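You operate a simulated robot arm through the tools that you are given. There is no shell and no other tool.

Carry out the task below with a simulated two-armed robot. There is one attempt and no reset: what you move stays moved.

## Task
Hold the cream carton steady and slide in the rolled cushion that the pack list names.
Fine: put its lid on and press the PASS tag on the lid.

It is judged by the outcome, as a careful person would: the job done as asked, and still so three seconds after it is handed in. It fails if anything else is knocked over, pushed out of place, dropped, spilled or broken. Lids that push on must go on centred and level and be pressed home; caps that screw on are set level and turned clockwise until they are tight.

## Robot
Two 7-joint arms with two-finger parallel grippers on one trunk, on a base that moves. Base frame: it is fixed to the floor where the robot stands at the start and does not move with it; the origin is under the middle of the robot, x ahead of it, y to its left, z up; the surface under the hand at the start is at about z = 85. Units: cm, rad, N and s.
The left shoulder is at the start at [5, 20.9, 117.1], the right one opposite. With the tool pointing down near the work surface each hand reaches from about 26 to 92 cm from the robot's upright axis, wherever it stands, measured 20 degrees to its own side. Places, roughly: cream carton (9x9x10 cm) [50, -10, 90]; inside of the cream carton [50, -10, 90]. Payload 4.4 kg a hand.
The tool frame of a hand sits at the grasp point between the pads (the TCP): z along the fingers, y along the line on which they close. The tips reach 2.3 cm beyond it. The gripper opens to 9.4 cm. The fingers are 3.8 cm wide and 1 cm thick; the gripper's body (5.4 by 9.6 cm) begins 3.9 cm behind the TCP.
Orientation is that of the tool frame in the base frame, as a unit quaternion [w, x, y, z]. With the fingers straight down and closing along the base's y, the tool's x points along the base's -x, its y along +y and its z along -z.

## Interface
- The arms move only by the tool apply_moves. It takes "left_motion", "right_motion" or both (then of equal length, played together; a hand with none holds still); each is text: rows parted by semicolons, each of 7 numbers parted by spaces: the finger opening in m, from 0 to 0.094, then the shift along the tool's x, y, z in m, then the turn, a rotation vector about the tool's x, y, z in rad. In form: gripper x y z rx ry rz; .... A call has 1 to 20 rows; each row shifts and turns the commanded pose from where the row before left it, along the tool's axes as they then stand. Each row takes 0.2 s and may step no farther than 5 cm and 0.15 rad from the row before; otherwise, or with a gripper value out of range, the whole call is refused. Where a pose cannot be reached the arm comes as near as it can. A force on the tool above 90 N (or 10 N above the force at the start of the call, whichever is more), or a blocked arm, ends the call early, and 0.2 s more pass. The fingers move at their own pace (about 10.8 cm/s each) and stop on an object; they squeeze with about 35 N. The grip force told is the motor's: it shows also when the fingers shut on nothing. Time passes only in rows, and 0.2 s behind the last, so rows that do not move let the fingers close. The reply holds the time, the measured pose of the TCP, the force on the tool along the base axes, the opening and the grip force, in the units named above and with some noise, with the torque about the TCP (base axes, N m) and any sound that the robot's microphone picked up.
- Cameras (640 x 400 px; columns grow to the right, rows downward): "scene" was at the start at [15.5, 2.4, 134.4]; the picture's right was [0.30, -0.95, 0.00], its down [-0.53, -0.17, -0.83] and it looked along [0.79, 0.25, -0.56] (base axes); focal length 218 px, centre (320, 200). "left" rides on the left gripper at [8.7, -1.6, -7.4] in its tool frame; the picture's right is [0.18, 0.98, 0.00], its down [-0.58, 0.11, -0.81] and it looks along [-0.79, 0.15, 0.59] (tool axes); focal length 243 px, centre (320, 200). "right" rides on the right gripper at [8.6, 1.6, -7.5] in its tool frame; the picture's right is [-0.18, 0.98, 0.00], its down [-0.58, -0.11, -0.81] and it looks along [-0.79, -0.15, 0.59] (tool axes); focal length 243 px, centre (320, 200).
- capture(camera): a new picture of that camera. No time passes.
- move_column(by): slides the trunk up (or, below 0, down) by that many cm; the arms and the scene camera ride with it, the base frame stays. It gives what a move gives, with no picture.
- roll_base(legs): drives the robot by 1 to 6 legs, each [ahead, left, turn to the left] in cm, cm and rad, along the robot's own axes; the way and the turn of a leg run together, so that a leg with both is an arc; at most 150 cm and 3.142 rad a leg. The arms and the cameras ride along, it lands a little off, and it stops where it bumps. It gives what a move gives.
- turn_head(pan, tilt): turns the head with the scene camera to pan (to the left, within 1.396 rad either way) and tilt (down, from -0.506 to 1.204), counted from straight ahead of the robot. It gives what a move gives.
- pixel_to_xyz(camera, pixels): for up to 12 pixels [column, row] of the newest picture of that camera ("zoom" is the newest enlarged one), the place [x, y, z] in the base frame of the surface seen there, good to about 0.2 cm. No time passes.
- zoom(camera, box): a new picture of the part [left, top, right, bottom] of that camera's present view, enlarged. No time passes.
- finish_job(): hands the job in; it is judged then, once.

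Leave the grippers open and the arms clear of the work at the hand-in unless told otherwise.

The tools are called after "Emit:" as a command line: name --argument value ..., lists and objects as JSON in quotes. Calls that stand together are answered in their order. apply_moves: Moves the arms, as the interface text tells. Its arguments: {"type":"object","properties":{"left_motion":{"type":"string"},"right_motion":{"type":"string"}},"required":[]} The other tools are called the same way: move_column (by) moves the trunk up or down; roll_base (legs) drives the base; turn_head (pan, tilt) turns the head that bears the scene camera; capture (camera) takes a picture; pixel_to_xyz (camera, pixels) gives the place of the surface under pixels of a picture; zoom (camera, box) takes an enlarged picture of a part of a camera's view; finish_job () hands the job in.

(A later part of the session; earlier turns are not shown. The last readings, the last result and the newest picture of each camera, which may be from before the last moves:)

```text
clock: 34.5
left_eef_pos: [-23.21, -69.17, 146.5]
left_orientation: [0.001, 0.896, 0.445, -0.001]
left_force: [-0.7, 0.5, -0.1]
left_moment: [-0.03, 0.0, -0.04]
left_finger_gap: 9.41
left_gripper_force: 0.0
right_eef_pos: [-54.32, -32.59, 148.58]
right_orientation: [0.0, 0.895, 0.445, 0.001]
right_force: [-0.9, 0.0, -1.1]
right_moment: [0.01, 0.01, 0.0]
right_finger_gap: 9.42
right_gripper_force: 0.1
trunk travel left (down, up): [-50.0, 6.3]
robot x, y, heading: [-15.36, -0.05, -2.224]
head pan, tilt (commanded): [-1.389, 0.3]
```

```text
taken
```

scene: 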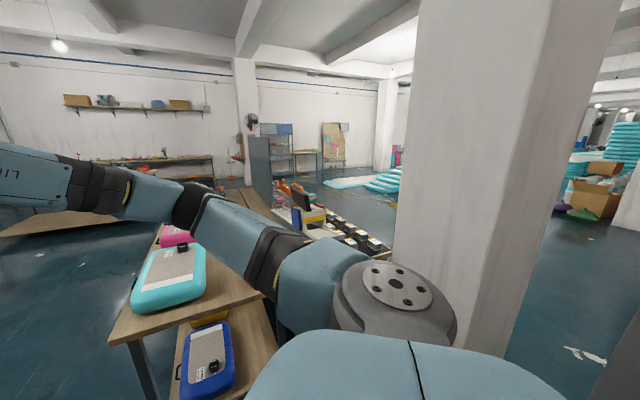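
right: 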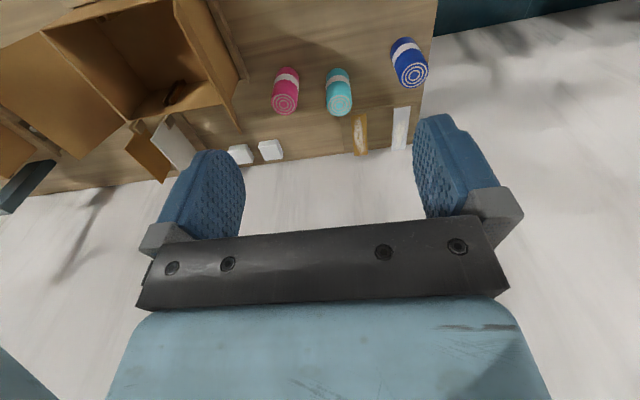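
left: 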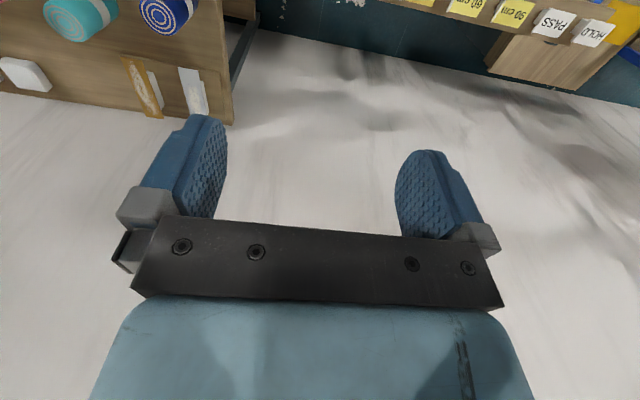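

A pillar stands behind. I measure how far the pillar is and check the small jerrycan labels, to judge whether I can turn on safely.

Emit:
pixel_to_xyz --camera "scene" --pixels '[[470, 200], [410, 200], [540, 200], [620, 330], [170, 270], [300, 245]]'

Emit:
zoom --camera "scene" --box '[100, 200, 420, 400]'

Emit:
zoom --camera "scene" --box '[560, 80, 640, 240]'

```text
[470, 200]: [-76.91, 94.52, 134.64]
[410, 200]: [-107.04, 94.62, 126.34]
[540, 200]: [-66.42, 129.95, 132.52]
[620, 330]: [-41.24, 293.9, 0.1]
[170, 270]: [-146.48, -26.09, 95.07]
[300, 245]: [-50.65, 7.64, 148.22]
```

```text
2.00 times, centred on (260, 300) of scene
```

zoom: 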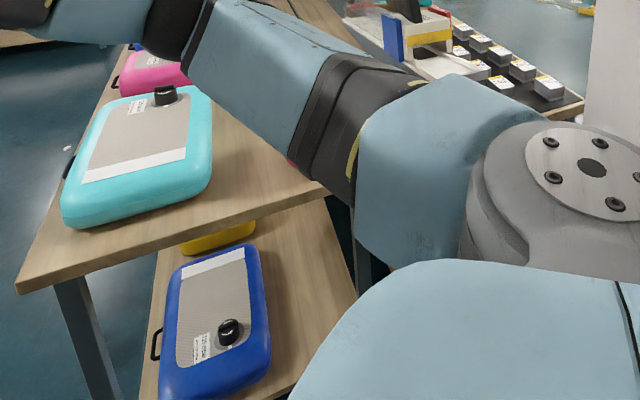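

```text
2.50 times, centred on (600, 160) of scene
```

zoom: 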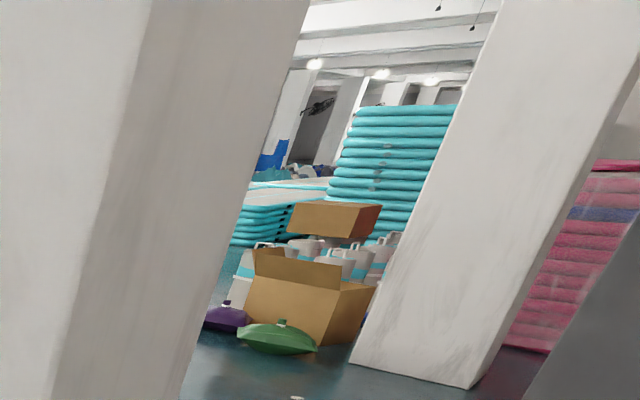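

The pillar is over a metre away and blank. I turn the body another 1 rad right to look at the area behind it and the workstation with small labels.

Emit:
roll_base --legs '[[0, 0, -1.0]]'

Emit:
turn_head --pan 0.0 --tilt 0.5

Emit:
capture --camera "scene"

Emit:
turn_head --pan -1.0 --tilt 0.4

Emit:
capture --camera "scene"

```text
clock: 37.4
left_eef_pos: [-77.38, -30.74, 146.41]
left_orientation: [0.0, 0.999, -0.036, -0.001]
left_force: [0.0, -0.6, -0.2]
left_moment: [0.02, 0.0, 0.04]
left_finger_gap: 9.43
left_gripper_force: 0.0
right_eef_pos: [-63.73, 15.25, 148.51]
right_orientation: [0.0, 0.999, -0.036, 0.0]
right_force: [0.5, -0.3, 0.6]
right_moment: [0.0, 0.0, -0.03]
right_finger_gap: 9.41
right_gripper_force: 0.1
trunk travel left (down, up): [-50.0, 6.3]
robot x, y, heading: [-14.62, -0.19, 3.067]
head pan, tilt (commanded): [-1.389, 0.3]
```

```text
clock: 38.9
left_eef_pos: [-77.45, -30.74, 146.54]
left_orientation: [-0.001, 0.999, -0.036, 0.0]
left_force: [0.5, -0.6, -0.2]
left_moment: [0.03, 0.0, 0.0]
left_finger_gap: 9.4
left_gripper_force: 0.1
right_eef_pos: [-63.72, 15.36, 148.47]
right_orientation: [0.0, 0.999, -0.037, 0.0]
right_force: [-0.4, 0.5, 0.6]
right_moment: [0.02, -0.01, 0.0]
right_finger_gap: 9.39
right_gripper_force: 0.0
trunk travel left (down, up): [-50.0, 6.3]
robot x, y, heading: [-14.94, 0.28, 3.065]
head pan, tilt (commanded): [0.0, 0.499]
```

```text
taken
```

scene: 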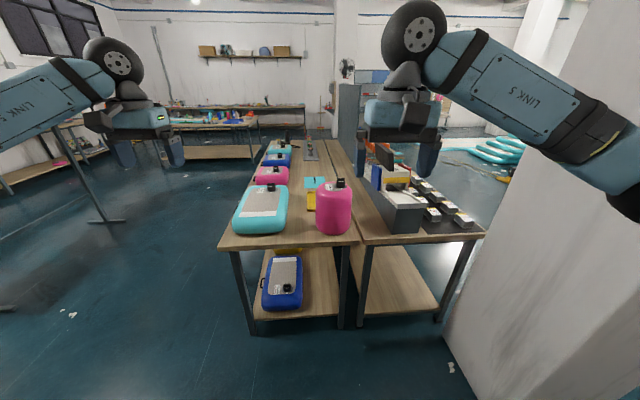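

```text
clock: 40.2
left_eef_pos: [-77.46, -30.77, 146.5]
left_orientation: [0.0, 0.999, -0.036, -0.001]
left_force: [-0.2, 0.9, 0.7]
left_moment: [0.02, 0.0, -0.01]
left_finger_gap: 9.38
left_gripper_force: 0.0
right_eef_pos: [-63.75, 15.27, 148.57]
right_orientation: [0.0, 0.999, -0.037, 0.0]
right_force: [-0.2, 0.2, -0.1]
right_moment: [0.0, 0.0, 0.0]
right_finger_gap: 9.38
right_gripper_force: 0.0
trunk travel left (down, up): [-50.0, 6.3]
robot x, y, heading: [-14.96, -0.07, 3.064]
head pan, tilt (commanded): [-1.0, 0.4]
```

```text
taken
```

scene: 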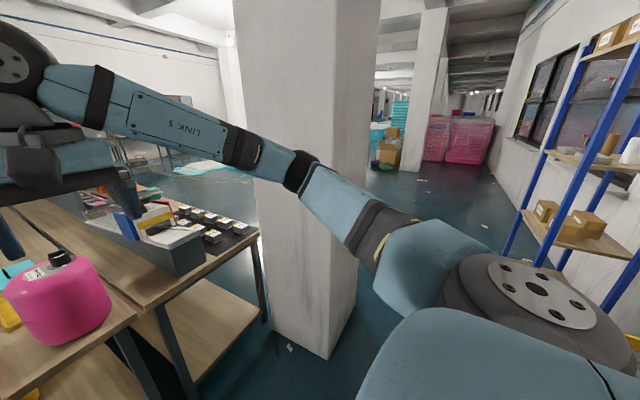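

There's a rack with boxes bearing labels on the right edge. I zoom in on it, then turn on to face the left side (heading ≈ +1.5).

Emit:
zoom --camera "scene" --box '[500, 0, 640, 300]'

Emit:
roll_base --legs '[[0, 0, -1.4]]'

Emit:
turn_head --pan 0.0 --tilt 0.55

Emit:
capture --camera "scene"

```text
1.33 times, centred on (570, 150) of scene
```

zoom: 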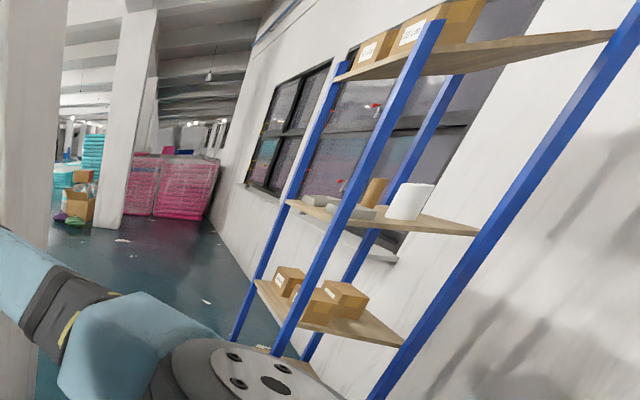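

```text
clock: 44.0
left_eef_pos: [-56.78, 55.71, 146.57]
left_orientation: [0.0, 0.746, -0.666, -0.001]
left_force: [0.0, 0.3, 0.6]
left_moment: [0.01, -0.04, 0.01]
left_finger_gap: 9.39
left_gripper_force: 0.0
right_eef_pos: [-8.97, 50.64, 148.59]
right_orientation: [-0.001, 0.746, -0.666, 0.0]
right_force: [-0.5, -0.3, 0.3]
right_moment: [0.0, 0.02, -0.03]
right_finger_gap: 9.42
right_gripper_force: 0.2
trunk travel left (down, up): [-50.0, 6.3]
robot x, y, heading: [-14.68, 0.18, 1.687]
head pan, tilt (commanded): [-1.0, 0.4]
```

```text
clock: 45.3
left_eef_pos: [-56.67, 55.68, 146.47]
left_orientation: [0.0, 0.746, -0.666, 0.0]
left_force: [-0.1, 0.3, -0.1]
left_moment: [0.01, 0.01, 0.01]
left_finger_gap: 9.4
left_gripper_force: 0.1
right_eef_pos: [-8.82, 50.75, 148.51]
right_orientation: [0.001, 0.746, -0.666, 0.0]
right_force: [-0.5, -0.1, -0.5]
right_moment: [0.01, 0.01, 0.0]
right_finger_gap: 9.41
right_gripper_force: 0.1
trunk travel left (down, up): [-50.0, 6.3]
robot x, y, heading: [-15.25, -0.11, 1.683]
head pan, tilt (commanded): [0.0, 0.55]
```

```text
taken
```

scene: 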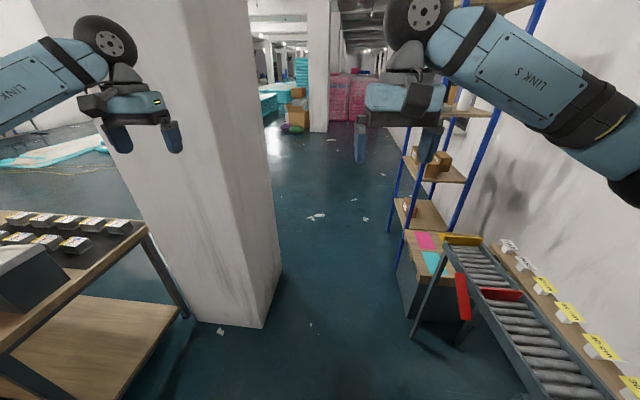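

Emit:
zoom --camera "scene" --box '[380, 130, 540, 340]'

Emit:
turn_head --pan -0.5 --tilt 0.7

Emit:
capture --camera "scene"

```text
1.90 times, centred on (460, 235) of scene
```

zoom: 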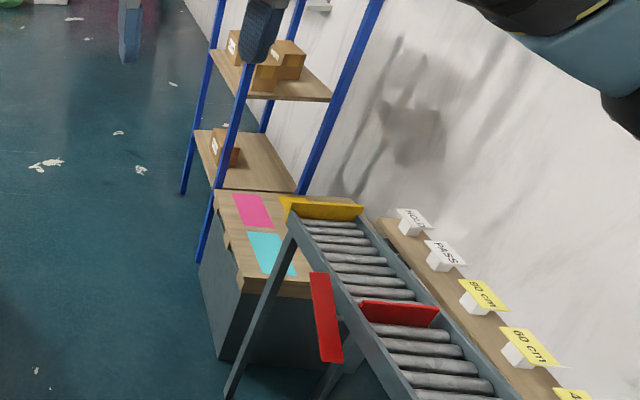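

```text
clock: 46.2
left_eef_pos: [-56.85, 55.63, 146.65]
left_orientation: [-0.001, 0.746, -0.666, -0.001]
left_force: [-0.3, 0.9, 0.4]
left_moment: [0.0, -0.01, 0.0]
left_finger_gap: 9.44
left_gripper_force: 0.0
right_eef_pos: [-8.97, 50.71, 148.65]
right_orientation: [0.0, 0.746, -0.666, 0.0]
right_force: [0.2, -0.2, 0.1]
right_moment: [-0.02, 0.0, -0.03]
right_finger_gap: 9.4
right_gripper_force: 0.0
trunk travel left (down, up): [-50.0, 6.3]
robot x, y, heading: [-14.85, 0.26, 1.681]
head pan, tilt (commanded): [-0.499, 0.7]
```

```text
taken
```

scene: 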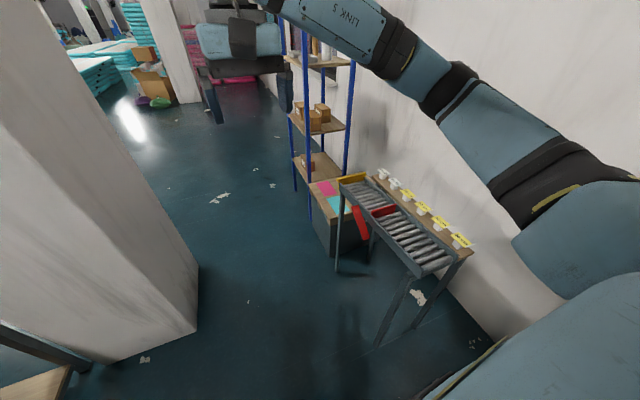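

Pink and teal sheets there are blank. I turn back to face the work table and look into the carton, at the lid and at the drawer front more closely.

Emit:
roll_base --legs '[[0, 0, -1.683]]'

Emit:
turn_head --pan -0.1 --tilt 0.85

Emit:
capture --camera "scene"

Emit:
zoom --camera "scene" --box '[240, 120, 420, 300]'

```text
clock: 50.7
left_eef_pos: [45.75, 34.12, 146.55]
left_orientation: [0.001, 0.008, 1.0, 0.001]
left_force: [-0.8, 0.8, -0.2]
left_moment: [-0.03, 0.01, 0.03]
left_finger_gap: 9.38
left_gripper_force: 0.2
right_eef_pos: [34.67, -12.49, 148.61]
right_orientation: [0.001, 0.008, 1.0, 0.001]
right_force: [0.8, -0.2, -0.3]
right_moment: [-0.02, 0.0, 0.03]
right_finger_gap: 9.39
right_gripper_force: 0.1
trunk travel left (down, up): [-50.0, 6.3]
robot x, y, heading: [-14.92, -0.24, -0.018]
head pan, tilt (commanded): [-0.499, 0.7]
```

```text
clock: 51.6
left_eef_pos: [45.75, 34.26, 146.53]
left_orientation: [0.002, 0.008, 1.0, -0.001]
left_force: [0.0, 0.2, 1.1]
left_moment: [0.0, 0.02, -0.01]
left_finger_gap: 9.41
left_gripper_force: 0.1
right_eef_pos: [34.62, -12.48, 148.54]
right_orientation: [0.0, 0.008, 1.0, -0.001]
right_force: [0.0, 0.4, -0.5]
right_moment: [0.0, 0.0, 0.02]
right_finger_gap: 9.38
right_gripper_force: 0.1
trunk travel left (down, up): [-50.0, 6.3]
robot x, y, heading: [-15.05, -0.02, -0.018]
head pan, tilt (commanded): [-0.099, 0.85]
```

```text
taken
```

scene: 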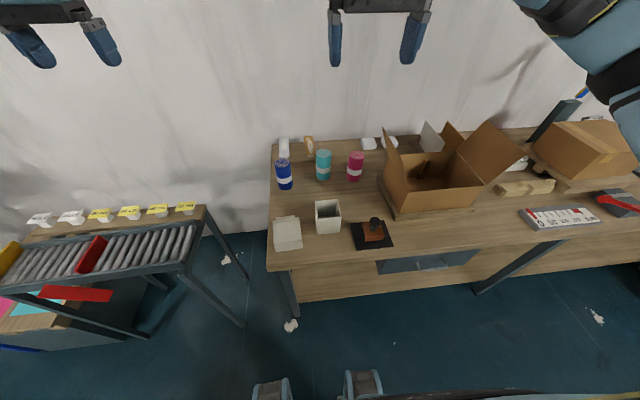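

```text
2.22 times, centred on (330, 210) of scene
```

zoom: 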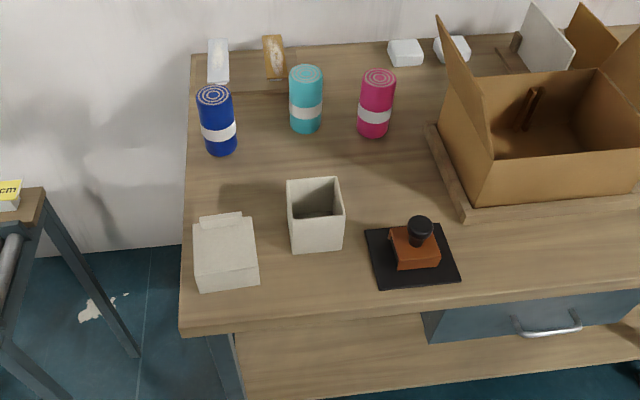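

I see a grey drawer with a metal handle under the table top at around (430,262). The list might be in the drawer. I zoom in and measure it, and also inspect the carton inside.

Emit:
zoom --camera "scene" --box '[360, 230, 500, 300]'

Emit:
pixel_to_xyz --camera "scene" --pixels '[[380, 268], [475, 255], [430, 266], [418, 263], [445, 260], [431, 261], [380, 262], [400, 272], [320, 265], [285, 300]]'

Emit:
zoom --camera "scene" --box '[300, 185, 360, 245]'

Emit:
zoom --camera "scene" --box '[260, 200, 320, 260]'

```text
4.57 times, centred on (430, 265) of scene
```

zoom: 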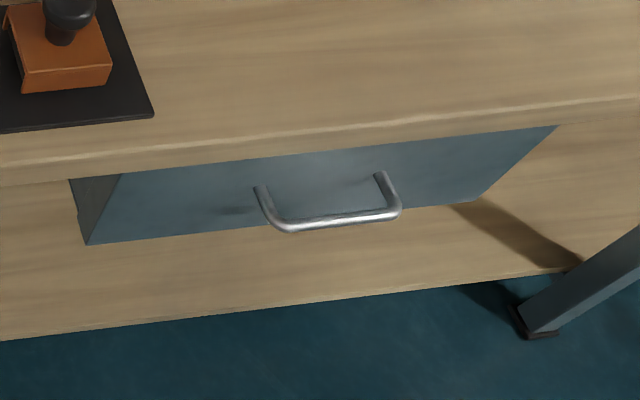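

```text
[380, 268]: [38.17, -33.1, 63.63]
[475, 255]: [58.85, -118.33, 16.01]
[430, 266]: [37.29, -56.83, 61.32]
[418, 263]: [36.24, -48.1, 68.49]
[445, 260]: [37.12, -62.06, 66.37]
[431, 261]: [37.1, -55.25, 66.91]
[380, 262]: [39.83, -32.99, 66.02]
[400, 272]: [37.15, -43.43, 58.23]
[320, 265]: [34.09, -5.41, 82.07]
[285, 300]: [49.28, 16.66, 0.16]
```

```text
6.67 times, centred on (330, 215) of scene
```

zoom: 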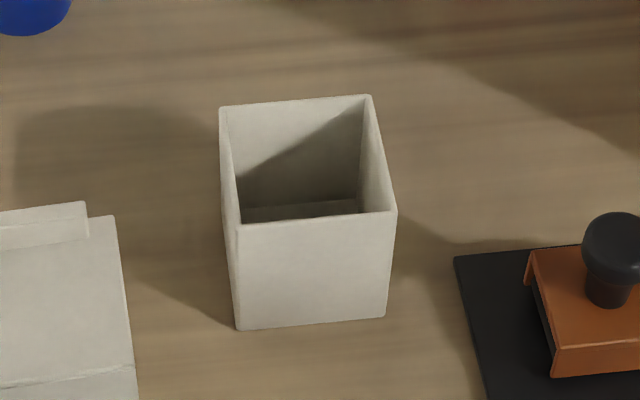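

```text
6.67 times, centred on (290, 230) of scene
```

zoom: 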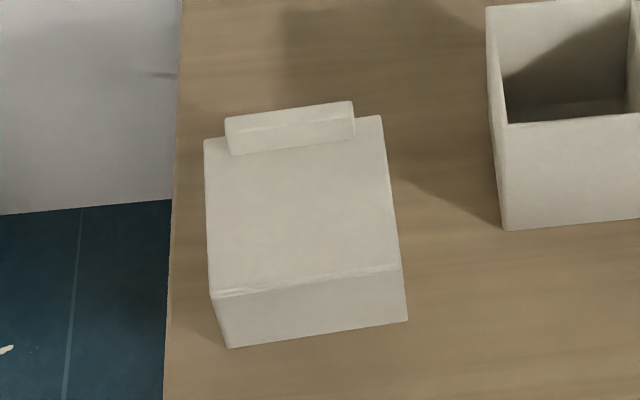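

The carton is empty and the lid shows no print. I drive to the right about 75 cm (floor is clear there) to look at the back/right sides of the cardboard box, boards and bench.

Emit:
roll_base --legs '[[0, -75, 0]]'

Emit:
turn_head --pan 0.0 --tilt 0.75

Emit:
capture --camera "scene"

Emit:
zoom --camera "scene" --box '[200, 100, 440, 300]'

```text
clock: 58.5
left_eef_pos: [44.56, -40.0, 146.47]
left_orientation: [0.0, 0.007, 1.0, 0.0]
left_force: [0.3, 0.9, 0.4]
left_moment: [-0.03, 0.03, 0.02]
left_finger_gap: 9.37
left_gripper_force: 0.0
right_eef_pos: [33.44, -86.94, 148.51]
right_orientation: [0.0, 0.007, 1.0, 0.0]
right_force: [0.0, 1.3, -0.4]
right_moment: [0.0, 0.0, 0.05]
right_finger_gap: 9.39
right_gripper_force: 0.0
trunk travel left (down, up): [-50.0, 6.3]
robot x, y, heading: [-16.26, -74.26, -0.018]
head pan, tilt (commanded): [-0.099, 0.85]
```

```text
clock: 59.2
left_eef_pos: [44.53, -40.17, 146.53]
left_orientation: [0.001, 0.008, 1.0, 0.0]
left_force: [0.1, 0.5, 1.0]
left_moment: [-0.01, 0.02, 0.02]
left_finger_gap: 9.38
left_gripper_force: 0.0
right_eef_pos: [33.5, -86.73, 148.49]
right_orientation: [0.0, 0.007, 1.0, 0.0]
right_force: [-0.9, 0.3, -0.3]
right_moment: [-0.02, -0.02, -0.01]
right_finger_gap: 9.41
right_gripper_force: 0.0
trunk travel left (down, up): [-50.0, 6.3]
robot x, y, heading: [-16.17, -74.48, -0.013]
head pan, tilt (commanded): [0.0, 0.75]
```

```text
taken
```

scene: 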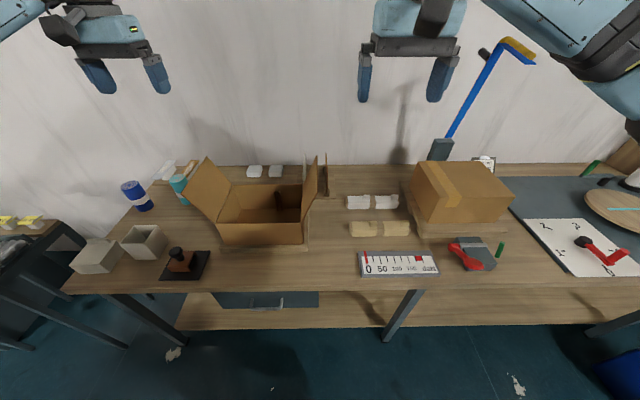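

```text
2.00 times, centred on (320, 200) of scene
```

zoom: 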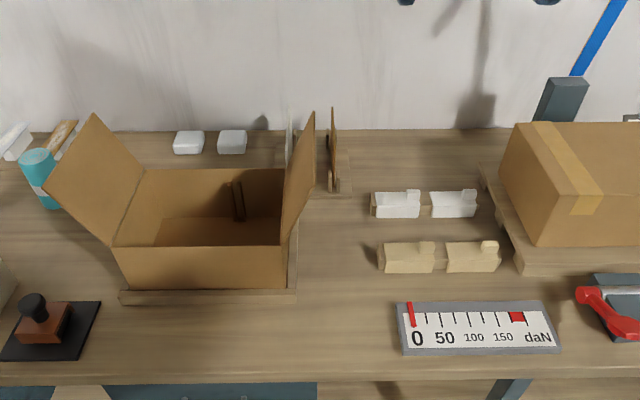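

There's a small white item at (485,162) behind the closed carton. I zoom in there and on its surroundings.

Emit:
zoom --camera "scene" --box '[450, 130, 530, 190]'

Emit:
zoom --camera "scene" --box '[500, 140, 640, 290]'

Emit:
pixel_to_xyz --camera "scene" --pixels '[[485, 163]]'

```text
6.67 times, centred on (490, 160) of scene
```

zoom: 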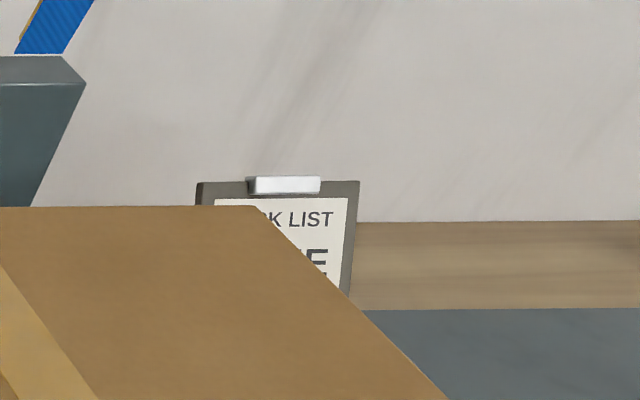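

```text
2.67 times, centred on (570, 215) of scene
```

zoom: 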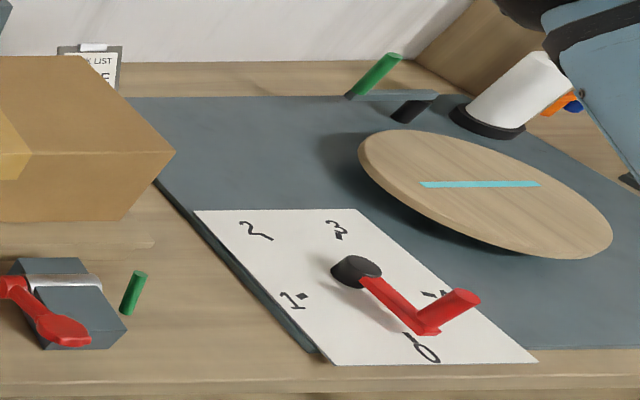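

```text
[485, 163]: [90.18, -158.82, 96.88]
```

Found it: a clipboard headed "…CK LIST" behind the closed box, at about (90,-159,97). The visible letter is an "E". I drive 65 cm further right to see the whole sheet.

Emit:
roll_base --legs '[[0, -75, 0]]'

Emit:
turn_head --pan 0.0 --tilt 0.7

Emit:
capture --camera "scene"

Emit:
zoom --camera "scene" --box '[240, 120, 400, 220]'

```text
clock: 66.3
left_eef_pos: [43.37, -116.16, 146.5]
left_orientation: [0.001, 0.005, 1.0, 0.0]
left_force: [-0.4, -0.7, 0.7]
left_moment: [-0.01, 0.01, 0.0]
left_finger_gap: 9.41
left_gripper_force: 0.1
right_eef_pos: [32.57, -162.96, 148.64]
right_orientation: [0.0, 0.006, 1.0, 0.0]
right_force: [0.2, -0.2, 0.8]
right_moment: [-0.02, -0.02, -0.02]
right_finger_gap: 9.41
right_gripper_force: 0.1
trunk travel left (down, up): [-50.0, 6.3]
robot x, y, heading: [-17.1, -150.54, -0.009]
head pan, tilt (commanded): [0.0, 0.75]
```

```text
clock: 67.0
left_eef_pos: [43.46, -116.36, 146.7]
left_orientation: [0.002, 0.005, 1.0, 0.0]
left_force: [0.2, 0.1, 0.0]
left_moment: [0.0, 0.01, -0.01]
left_finger_gap: 9.38
left_gripper_force: 0.0
right_eef_pos: [32.5, -163.12, 148.47]
right_orientation: [0.001, 0.005, 1.0, 0.0]
right_force: [-0.5, 0.2, -0.2]
right_moment: [0.01, -0.02, 0.07]
right_finger_gap: 9.4
right_gripper_force: 0.0
trunk travel left (down, up): [-50.0, 6.3]
robot x, y, heading: [-16.83, -150.93, -0.009]
head pan, tilt (commanded): [0.0, 0.7]
```

```text
taken
```

scene: 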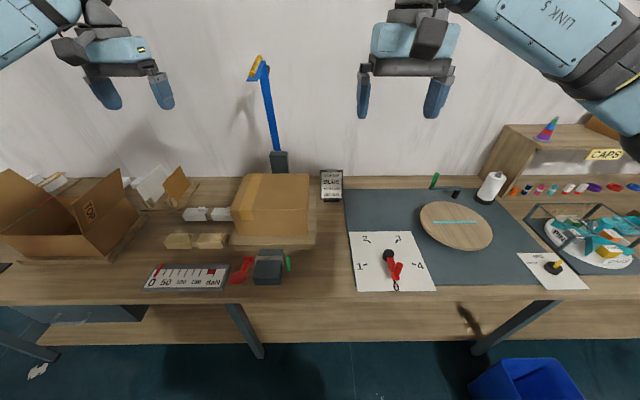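

```text
4.00 times, centred on (320, 170) of scene
```

zoom: 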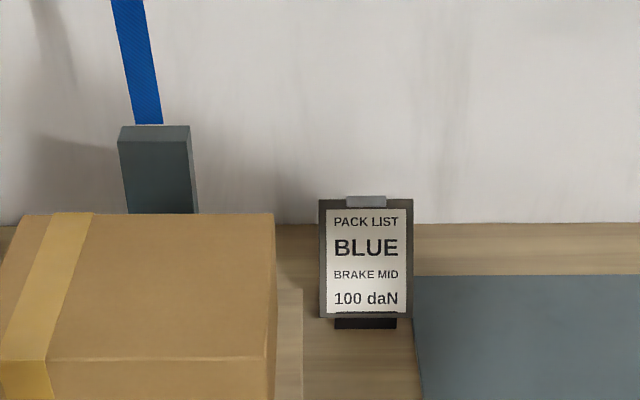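

The sheet reads "PACK LIST — BLUE — BRAKE MID — 100 daN", so the blue roll is the one. I drive back left, 150 cm, to in front of the carton.

Emit:
roll_base --legs '[[0, 150, 0]]'

Emit:
turn_head --pan 0.0 --tilt 0.85

Emit:
capture --camera "scene"

```text
clock: 80.0
left_eef_pos: [45.79, 30.85, 146.53]
left_orientation: [0.001, 0.008, 1.0, 0.0]
left_force: [-0.6, -0.4, -0.1]
left_moment: [0.0, -0.01, -0.01]
left_finger_gap: 9.41
left_gripper_force: 0.0
right_eef_pos: [34.69, -15.91, 148.46]
right_orientation: [0.0, 0.01, 1.0, 0.0]
right_force: [-0.1, -0.3, -0.2]
right_moment: [0.02, 0.01, 0.0]
right_finger_gap: 9.41
right_gripper_force: 0.0
trunk travel left (down, up): [-50.0, 6.3]
robot x, y, heading: [-14.89, -3.08, -0.022]
head pan, tilt (commanded): [0.0, 0.7]
```

```text
clock: 80.8
left_eef_pos: [45.83, 30.79, 146.58]
left_orientation: [0.001, 0.01, 1.0, 0.0]
left_force: [0.2, 0.1, -0.1]
left_moment: [0.01, -0.02, 0.03]
left_finger_gap: 9.4
left_gripper_force: 0.1
right_eef_pos: [34.64, -15.66, 148.51]
right_orientation: [0.0, 0.01, 1.0, 0.0]
right_force: [0.0, -0.4, -0.1]
right_moment: [0.01, 0.0, -0.01]
right_finger_gap: 9.4
right_gripper_force: 0.1
trunk travel left (down, up): [-50.0, 6.3]
robot x, y, heading: [-14.88, -3.03, -0.023]
head pan, tilt (commanded): [0.0, 0.85]
```

```text
taken
```

scene: 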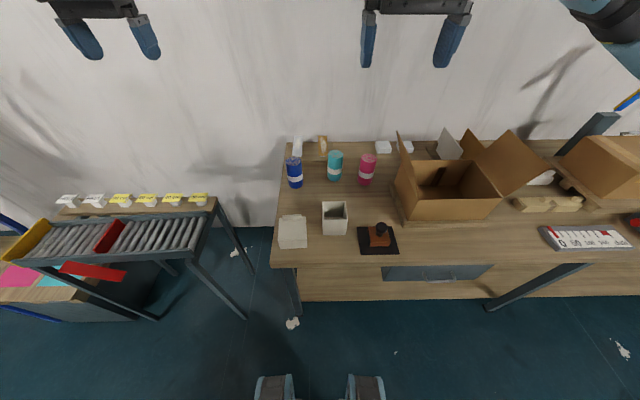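

I see the table again. I roll 12 cm forward, 3 cm left and straighten, then lower the trunk by 25 cm back to the starting height.

Emit:
roll_base --legs '[[13, 3, 0.023]]'

Emit:
move_column --by -22

Emit:
turn_head --pan 0.05 --tilt 0.85

Emit:
capture --camera "scene"

```text
clock: 82.1
left_eef_pos: [57.86, 35.15, 146.79]
left_orientation: [0.002, -0.003, 1.0, 0.0]
left_force: [0.1, 0.1, 0.0]
left_moment: [-0.02, -0.03, 0.03]
left_finger_gap: 9.39
left_gripper_force: 0.0
right_eef_pos: [47.79, -11.89, 148.66]
right_orientation: [0.002, -0.001, 1.0, 0.001]
right_force: [0.1, -0.2, -0.3]
right_moment: [0.03, -0.04, -0.03]
right_finger_gap: 9.39
right_gripper_force: 0.0
trunk travel left (down, up): [-50.0, 6.3]
robot x, y, heading: [-1.74, -0.04, 0.001]
head pan, tilt (commanded): [0.0, 0.85]
```

```text
clock: 84.4
left_eef_pos: [58.24, 35.22, 124.6]
left_orientation: [0.001, -0.002, 1.0, 0.0]
left_force: [0.8, -0.2, 0.4]
left_moment: [0.0, -0.03, 0.01]
left_finger_gap: 9.41
left_gripper_force: 0.0
right_eef_pos: [48.04, -11.78, 126.5]
right_orientation: [0.001, -0.002, 1.0, -0.001]
right_force: [0.0, 0.3, -0.2]
right_moment: [0.02, -0.02, 0.01]
right_finger_gap: 9.37
right_gripper_force: 0.0
trunk travel left (down, up): [-28.0, 28.3]
robot x, y, heading: [-1.69, -0.3, 0.005]
head pan, tilt (commanded): [0.0, 0.85]
```

```text
clock: 85.0
left_eef_pos: [58.19, 35.19, 124.47]
left_orientation: [0.001, -0.003, 1.0, 0.0]
left_force: [-0.6, -0.5, 0.7]
left_moment: [0.0, 0.02, 0.01]
left_finger_gap: 9.4
left_gripper_force: 0.0
right_eef_pos: [48.05, -11.85, 126.55]
right_orientation: [-0.001, -0.002, 1.0, 0.0]
right_force: [0.7, -0.5, 0.6]
right_moment: [0.02, -0.02, 0.0]
right_finger_gap: 9.41
right_gripper_force: 0.1
trunk travel left (down, up): [-28.0, 28.3]
robot x, y, heading: [-1.56, -0.72, 0.008]
head pan, tilt (commanded): [0.051, 0.85]
```

```text
taken
```

scene: 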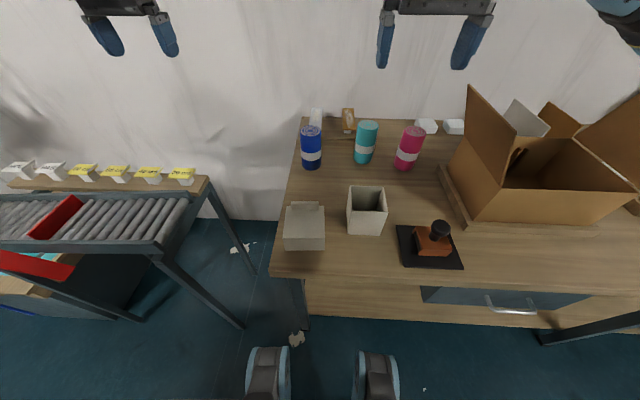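

I now measure the carton and lid corners precisely with a zoomed picture of region (280–400, 175–260).

Emit:
zoom --camera "scene" --box '[276, 180, 396, 255]'

```text
5.33 times, centred on (336, 218) of scene
```

zoom: 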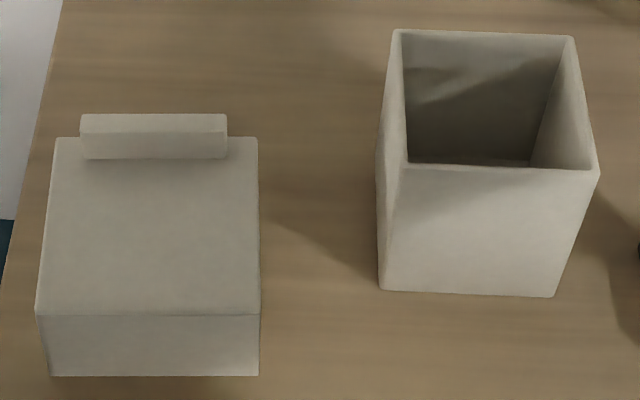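

Emit:
pixel_to_xyz --camera "zoom" --pixels '[[42, 308], [255, 308], [252, 145], [62, 145], [57, 370], [252, 370], [85, 118], [222, 118], [86, 152], [220, 152], [150, 230], [150, 136]]'

Emit:
pixel_to_xyz --camera "zoom" --pixels '[[397, 35], [572, 40], [595, 167], [401, 163], [384, 284], [556, 292], [470, 140], [480, 33], [500, 168], [480, 230], [398, 100], [583, 100]]'

```text
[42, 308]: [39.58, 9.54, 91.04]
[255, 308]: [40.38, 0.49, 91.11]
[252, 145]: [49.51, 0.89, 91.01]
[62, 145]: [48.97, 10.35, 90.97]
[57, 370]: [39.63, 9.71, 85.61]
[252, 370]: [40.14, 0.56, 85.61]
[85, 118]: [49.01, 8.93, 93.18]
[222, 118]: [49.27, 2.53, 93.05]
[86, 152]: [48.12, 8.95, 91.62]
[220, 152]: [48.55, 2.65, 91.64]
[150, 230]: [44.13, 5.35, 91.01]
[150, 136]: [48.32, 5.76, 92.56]
```

```text
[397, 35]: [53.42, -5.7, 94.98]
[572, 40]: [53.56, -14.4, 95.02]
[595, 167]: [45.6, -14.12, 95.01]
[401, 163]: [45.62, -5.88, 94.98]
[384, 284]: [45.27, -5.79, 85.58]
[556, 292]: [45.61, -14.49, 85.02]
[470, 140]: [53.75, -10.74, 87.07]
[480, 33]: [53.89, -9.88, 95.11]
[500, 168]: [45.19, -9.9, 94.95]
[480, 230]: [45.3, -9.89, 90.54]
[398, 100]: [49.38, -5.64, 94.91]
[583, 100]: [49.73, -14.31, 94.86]
```

Carton: x 45.2–54.2, y −14.5…−5.5, top z 95. Lid: about 9.6 cm square, turned about +5°, top z 91, with a tab about 6.4 cm long, 1.2 thick, up to z 93 at its far edge. Now I measure the blue roll.

Emit:
zoom --camera "scene" --box '[280, 100, 400, 180]'

```text
5.00 times, centred on (340, 140) of scene
```

zoom: 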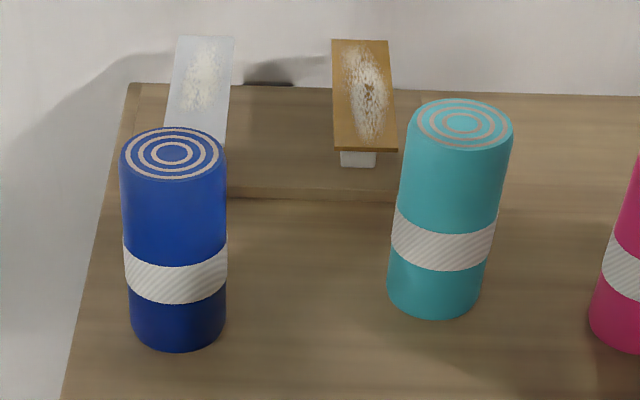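

Emit:
pixel_to_xyz --camera "zoom" --pixels '[[172, 153], [125, 153], [220, 153], [172, 130], [172, 177], [178, 345], [128, 200], [223, 200], [176, 285], [200, 100], [178, 120], [176, 220]]'

Emit:
pixel_to_xyz --camera "zoom" --pixels '[[463, 123], [412, 123], [510, 125], [430, 310], [360, 90], [460, 102], [460, 145]]'

```text
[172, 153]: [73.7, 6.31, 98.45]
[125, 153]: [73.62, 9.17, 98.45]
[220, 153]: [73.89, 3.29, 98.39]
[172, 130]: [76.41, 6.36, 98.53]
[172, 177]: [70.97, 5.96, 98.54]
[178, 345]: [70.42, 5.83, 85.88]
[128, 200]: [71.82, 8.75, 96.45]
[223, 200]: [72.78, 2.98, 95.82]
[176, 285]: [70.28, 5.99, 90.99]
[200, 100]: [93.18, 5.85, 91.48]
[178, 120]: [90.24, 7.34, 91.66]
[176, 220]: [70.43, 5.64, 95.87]
```

```text
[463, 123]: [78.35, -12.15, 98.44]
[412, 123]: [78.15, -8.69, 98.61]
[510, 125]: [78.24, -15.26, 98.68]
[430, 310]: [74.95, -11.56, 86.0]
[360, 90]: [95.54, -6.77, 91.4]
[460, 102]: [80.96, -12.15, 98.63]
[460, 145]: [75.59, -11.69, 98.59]
```

Blue roll: centre (73.6, 6.25), diameter ~6.4, top z 98.5. The inside of the carton is about 8.3 cm, so it fits loosely.

Plan: the right hand will hold the carton from the near side, tilted 45°, fingers on its left and right faces; the left hand, turned 90° (camera to the left), will take the roll from above. First I turn both wrists up high: right −0.785 rad about its y, left +1.571 about its z.

Emit:
apply_moves --left_motion "0.094 0 0 0 0 0 0.1428; 0.094 0 0 0 0 0 0.1428; 0.094 0 0 0 0 0 0.1428; 0.094 0 0 0 0 0 0.1428; 0.094 0 0 0 0 0 0.1428; 0.094 0 0 0 0 0 0.1428; 0.094 0 0 0 0 0 0.1428; 0.094 0 0 0 0 0 0.1428; 0.094 0 0 0 0 0 0.1428; 0.094 0 0 0 0 0 0.1428; 0.094 0 0 0 0 0 0.1428" --right_motion "0.094 0 0 0 0 -0.131 0; 0.094 0 0 0 0 -0.131 0; 0.094 0 0 0 0 -0.131 0; 0.094 0 0 0 0 -0.131 0; 0.094 0 0 0 0 -0.131 0; 0.094 0 0 0 0 -0.131 0; 0.094 0 0 0 0 0 0; 0.094 0 0 0 0 0 0; 0.094 0 0 0 0 0 0; 0.094 0 0 0 0 0 0; 0.094 0 0 0 0 0 0"

Emit:
capture --camera "scene"

```text
clock: 87.4
left_eef_pos: [36.0, 14.86, 123.0]
left_orientation: [0.001, 0.705, 0.71, 0.0]
left_force: [-0.3, -1.3, -0.7]
left_moment: [-0.01, 0.0, -0.03]
left_finger_gap: 9.41
left_gripper_force: 0.2
left hand out of reach, approached as far as the arm can: row 5, 6, 7, 8, 9, 10, 11
right_eef_pos: [48.03, -11.96, 126.59]
right_orientation: [0.384, -0.002, 0.923, 0.002]
right_force: [0.7, -0.3, 0.6]
right_moment: [-0.01, -0.01, 0.0]
right_finger_gap: 9.39
right_gripper_force: 0.0
trunk travel left (down, up): [-28.0, 28.3]
robot x, y, heading: [-1.61, -0.28, 0.001]
head pan, tilt (commanded): [0.051, 0.85]
```

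```text
taken
```

scene: 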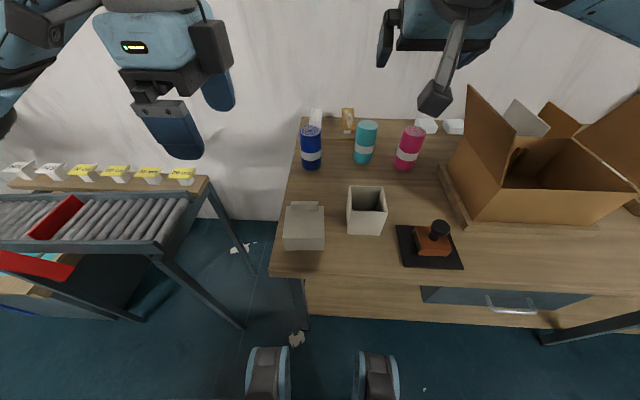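

The right hand tilted well. The left hand reached the 90° turn but was pulled away to (36,15,123): that turn direction runs into its limit. I turn it back, 11 rows of −0.1428 rad, and see whether it returns to its place.

Emit:
apply_moves --left_motion "0.094 0 0 0 0 0 -0.1428; 0.094 0 0 0 0 0 -0.1428; 0.094 0 0 0 0 0 -0.1428; 0.094 0 0 0 0 0 -0.1428; 0.094 0 0 0 0 0 -0.1428; 0.094 0 0 0 0 0 -0.1428; 0.094 0 0 0 0 0 -0.1428; 0.094 0 0 0 0 0 -0.1428; 0.094 0 0 0 0 0 -0.1428; 0.094 0 0 0 0 0 -0.1428; 0.094 0 0 0 0 0 -0.1428"

```text
clock: 89.8
left_eef_pos: [36.0, 14.98, 123.03]
left_orientation: [0.001, -0.003, 1.0, 0.0]
left_force: [1.0, -0.1, 0.1]
left_moment: [0.02, 0.02, -0.01]
left_finger_gap: 9.38
left_gripper_force: 0.0
right_eef_pos: [48.13, -11.8, 126.44]
right_orientation: [0.384, -0.002, 0.923, 0.001]
right_force: [0.0, 0.0, 0.6]
right_moment: [0.03, 0.01, 0.02]
right_finger_gap: 9.39
right_gripper_force: 0.1
trunk travel left (down, up): [-28.0, 28.3]
robot x, y, heading: [-1.63, -0.57, 0.0]
head pan, tilt (commanded): [0.051, 0.85]
```

It holds default orientation at (36,15,123). I move it to about (56,25,124) and then turn the other way (−90°, camera to the right side).

Emit:
apply_moves --left_motion "0.094 -0.04 0.02 -0.002 0 0 0; 0.094 -0.04 0.02 -0.002 0 0 0; 0.094 -0.04 0.02 -0.002 0 0 0; 0.094 -0.04 0.02 -0.002 0 0 0; 0.094 -0.04 0.02 -0.002 0 0 0; 0.094 0 0 0 0 0 -0.1428; 0.094 0 0 0 0 0 -0.1428; 0.094 0 0 0 0 0 -0.1428; 0.094 0 0 0 0 0 -0.1428; 0.094 0 0 0 0 0 -0.1428; 0.094 0 0 0 0 0 -0.1428; 0.094 0 0 0 0 0 -0.1428; 0.094 0 0 0 0 0 -0.1428; 0.094 0 0 0 0 0 -0.1428; 0.094 0 0 0 0 0 -0.1428; 0.094 0 0 0 0 0 -0.1428"

Emit:
capture --camera "scene"

Emit:
capture --camera "left"

```text
clock: 93.2
left_eef_pos: [56.02, 25.02, 124.07]
left_orientation: [-0.001, 0.709, -0.705, 0.0]
left_force: [0.2, 0.4, -0.4]
left_moment: [0.0, -0.05, 0.0]
left_finger_gap: 9.39
left_gripper_force: 0.0
right_eef_pos: [48.14, -11.73, 126.59]
right_orientation: [0.383, -0.002, 0.924, 0.001]
right_force: [-0.1, 0.8, -0.5]
right_moment: [-0.02, -0.01, -0.04]
right_finger_gap: 9.42
right_gripper_force: 0.0
trunk travel left (down, up): [-28.0, 28.3]
robot x, y, heading: [-2.09, -0.07, 0.005]
head pan, tilt (commanded): [0.051, 0.85]
```

```text
taken
```

scene: 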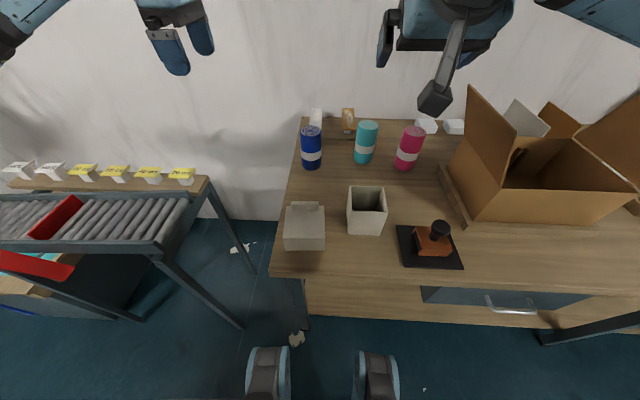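

```text
taken
```

left: 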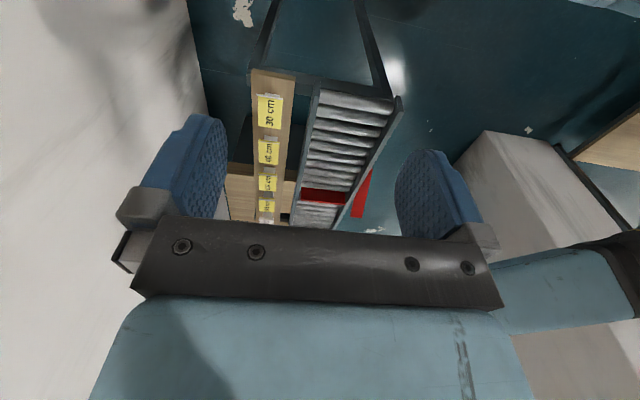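

The left hand reached this turn properly at (56,25,124). Now the right hand goes to a hover over the carton's near edge, at (46,−10,104), fingers open 9.4 cm.

Emit:
apply_moves --right_motion "0.094 0.0348 0.0036 0.0288 0 0 0; 0.094 0.0348 0.0036 0.0288 0 0 0; 0.094 0.0348 0.0036 0.0288 0 0 0; 0.094 0.0348 0.0036 0.0288 0 0 0; 0.094 0.0348 0.0036 0.0288 0 0 0; 0.094 0 0 0 0 0 0"

Emit:
capture --camera "scene"

Emit:
capture --camera "right"

```text
clock: 94.6
left_eef_pos: [55.93, 25.04, 124.03]
left_orientation: [0.0, 0.708, -0.706, 0.001]
left_force: [-0.4, 0.3, 0.1]
left_moment: [-0.01, 0.04, 0.02]
left_finger_gap: 9.42
left_gripper_force: 0.1
right_eef_pos: [46.02, -10.08, 103.99]
right_orientation: [0.382, -0.001, 0.924, 0.0]
right_force: [-0.3, 0.2, 1.1]
right_moment: [0.0, -0.01, 0.04]
right_finger_gap: 9.41
right_gripper_force: 0.1
trunk travel left (down, up): [-28.0, 28.3]
robot x, y, heading: [-1.71, -0.15, 0.005]
head pan, tilt (commanded): [0.051, 0.85]
```

```text
taken
```

scene: 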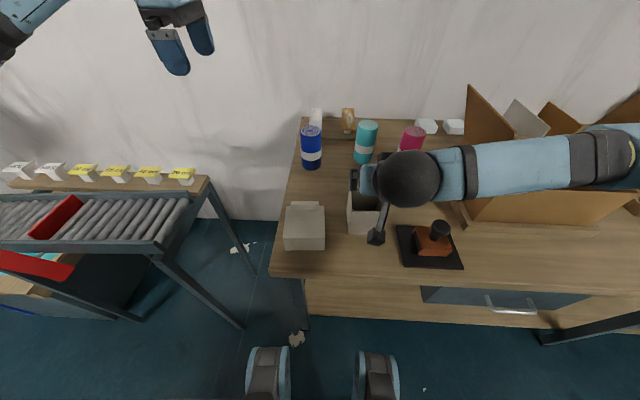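

```text
taken
```

right: 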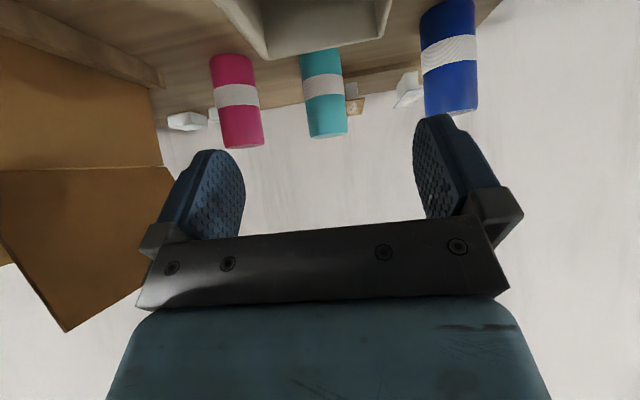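

The right forearm passes near the cardboard box in this view; I check the clearance by measuring forearm and box points.

Emit:
pixel_to_xyz --camera "scene" --pixels '[[480, 172], [540, 165], [600, 160], [600, 200], [480, 195], [410, 178], [470, 90], [475, 130], [480, 218], [630, 215], [560, 188], [376, 236]]'

Emit:
zoom --camera "scene" --box '[320, 120, 480, 270]'

```text
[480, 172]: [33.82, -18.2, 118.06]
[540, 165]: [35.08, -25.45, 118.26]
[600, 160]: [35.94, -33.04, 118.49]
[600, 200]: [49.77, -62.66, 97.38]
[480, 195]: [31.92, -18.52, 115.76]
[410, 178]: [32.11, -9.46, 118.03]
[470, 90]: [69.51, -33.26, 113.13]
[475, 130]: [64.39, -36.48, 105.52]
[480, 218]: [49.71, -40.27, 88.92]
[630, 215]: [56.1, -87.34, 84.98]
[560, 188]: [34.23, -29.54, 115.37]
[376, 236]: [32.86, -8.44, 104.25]
```

```text
2.67 times, centred on (400, 195) of scene
```

zoom: 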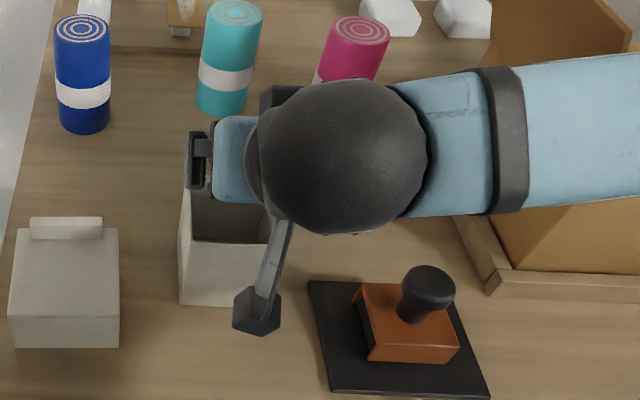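

The forearm is at x≈34 and the box starts at x≈49.7, so there's room. I lower the right hand 5 cm to just above the rim and check side alignment.

Emit:
apply_moves --right_motion "0.094 0.0177 0.0004 0.0177 0 0 0; 0.094 0.0177 0.0004 0.0177 0 0 0; 0.094 0 0 0 0 0 0"

Emit:
zoom --camera "scene" --box '[330, 150, 430, 250]'

Emit:
capture --camera "right"

```text
clock: 95.4
left_eef_pos: [56.04, 25.01, 123.94]
left_orientation: [-0.001, 0.708, -0.706, 0.0]
left_force: [0.9, 0.1, 0.4]
left_moment: [-0.01, 0.01, 0.01]
left_finger_gap: 9.4
left_gripper_force: 0.1
right_eef_pos: [45.9, -9.97, 98.9]
right_orientation: [0.383, -0.002, 0.924, 0.001]
right_force: [-0.6, -0.2, 0.3]
right_moment: [-0.04, 0.0, -0.01]
right_finger_gap: 9.4
right_gripper_force: 0.0
trunk travel left (down, up): [-28.0, 28.3]
robot x, y, heading: [-1.41, -0.33, 0.003]
head pan, tilt (commanded): [0.051, 0.85]
```

```text
4.00 times, centred on (380, 200) of scene
```

zoom: 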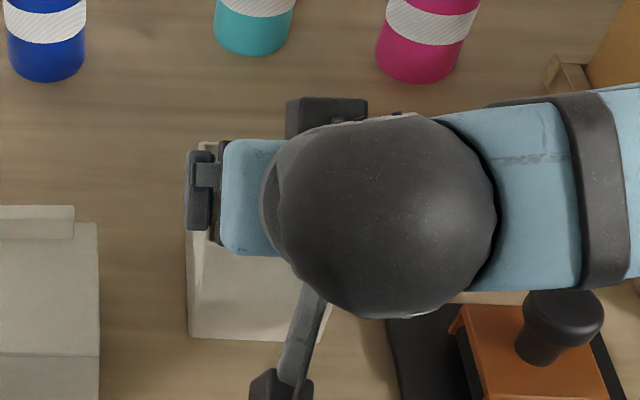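

```text
taken
```

right: 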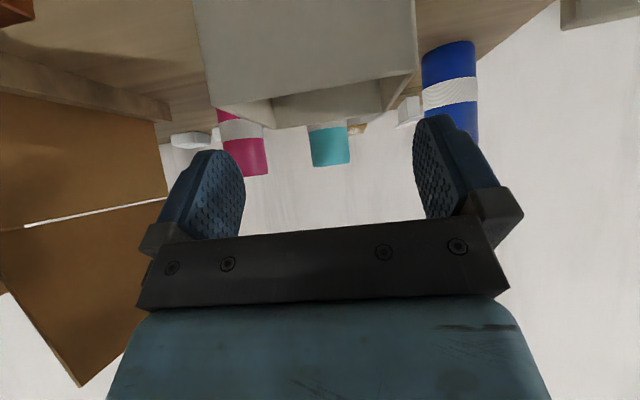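

The projected rim corners fit the picture ((417,70) and (210,103)), so the hand is centred within about 0.1 cm. I lower the hand 7.7 cm along the carton sides.

Emit:
apply_moves --right_motion "0.094 0.0138 0.0002 0.0134 0 0 0; 0.094 0.0138 0 0.0134 0 0 0; 0.094 0.0138 0 0.0134 0 0 0; 0.094 0.0138 0 0.0134 0 0 0; 0.094 0 0 0 0 0 0"

Emit:
zoom --camera "scene" --box '[330, 150, 430, 250]'

Emit:
capture --camera "right"

```text
clock: 96.6
left_eef_pos: [55.97, 25.05, 123.95]
left_orientation: [0.0, 0.708, -0.706, 0.002]
left_force: [0.9, 0.2, -0.4]
left_moment: [-0.04, 0.01, 0.01]
left_finger_gap: 9.42
left_gripper_force: 0.1
right_eef_pos: [45.71, -9.85, 91.33]
right_orientation: [0.384, -0.001, 0.923, 0.001]
right_force: [0.0, 0.2, -0.1]
right_moment: [0.0, 0.01, 0.0]
right_finger_gap: 9.44
right_gripper_force: 0.0
trunk travel left (down, up): [-28.0, 28.3]
robot x, y, heading: [-1.63, -0.38, 0.003]
head pan, tilt (commanded): [0.051, 0.85]
```

```text
4.00 times, centred on (380, 200) of scene
```

zoom: 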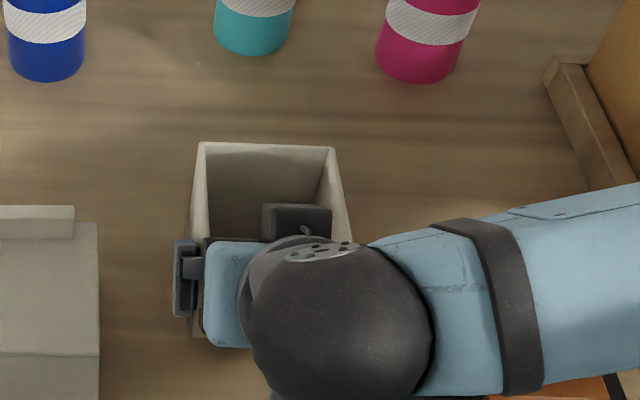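

```text
taken
```

right: 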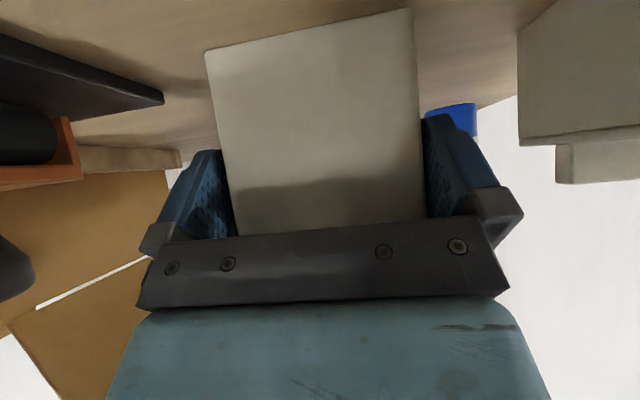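

The fingers straddle the carton with no force. A dark block on top of the right gripper reaches over the carton's opening (zoom (296,218)); I measure it, since the roll has to pass.

Emit:
pixel_to_xyz --camera "zoom" --pixels '[[296, 218], [268, 212], [328, 212], [328, 235], [268, 240], [305, 232], [240, 255], [185, 260], [320, 252], [210, 150], [330, 152], [345, 225]]'

```text
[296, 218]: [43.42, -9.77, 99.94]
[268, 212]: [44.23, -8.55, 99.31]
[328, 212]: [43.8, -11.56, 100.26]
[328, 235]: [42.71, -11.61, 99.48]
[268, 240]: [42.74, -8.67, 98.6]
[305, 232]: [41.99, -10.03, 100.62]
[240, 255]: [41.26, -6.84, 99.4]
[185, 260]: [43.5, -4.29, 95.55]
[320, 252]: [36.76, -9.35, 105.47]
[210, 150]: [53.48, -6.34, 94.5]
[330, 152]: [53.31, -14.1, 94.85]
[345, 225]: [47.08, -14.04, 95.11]
```

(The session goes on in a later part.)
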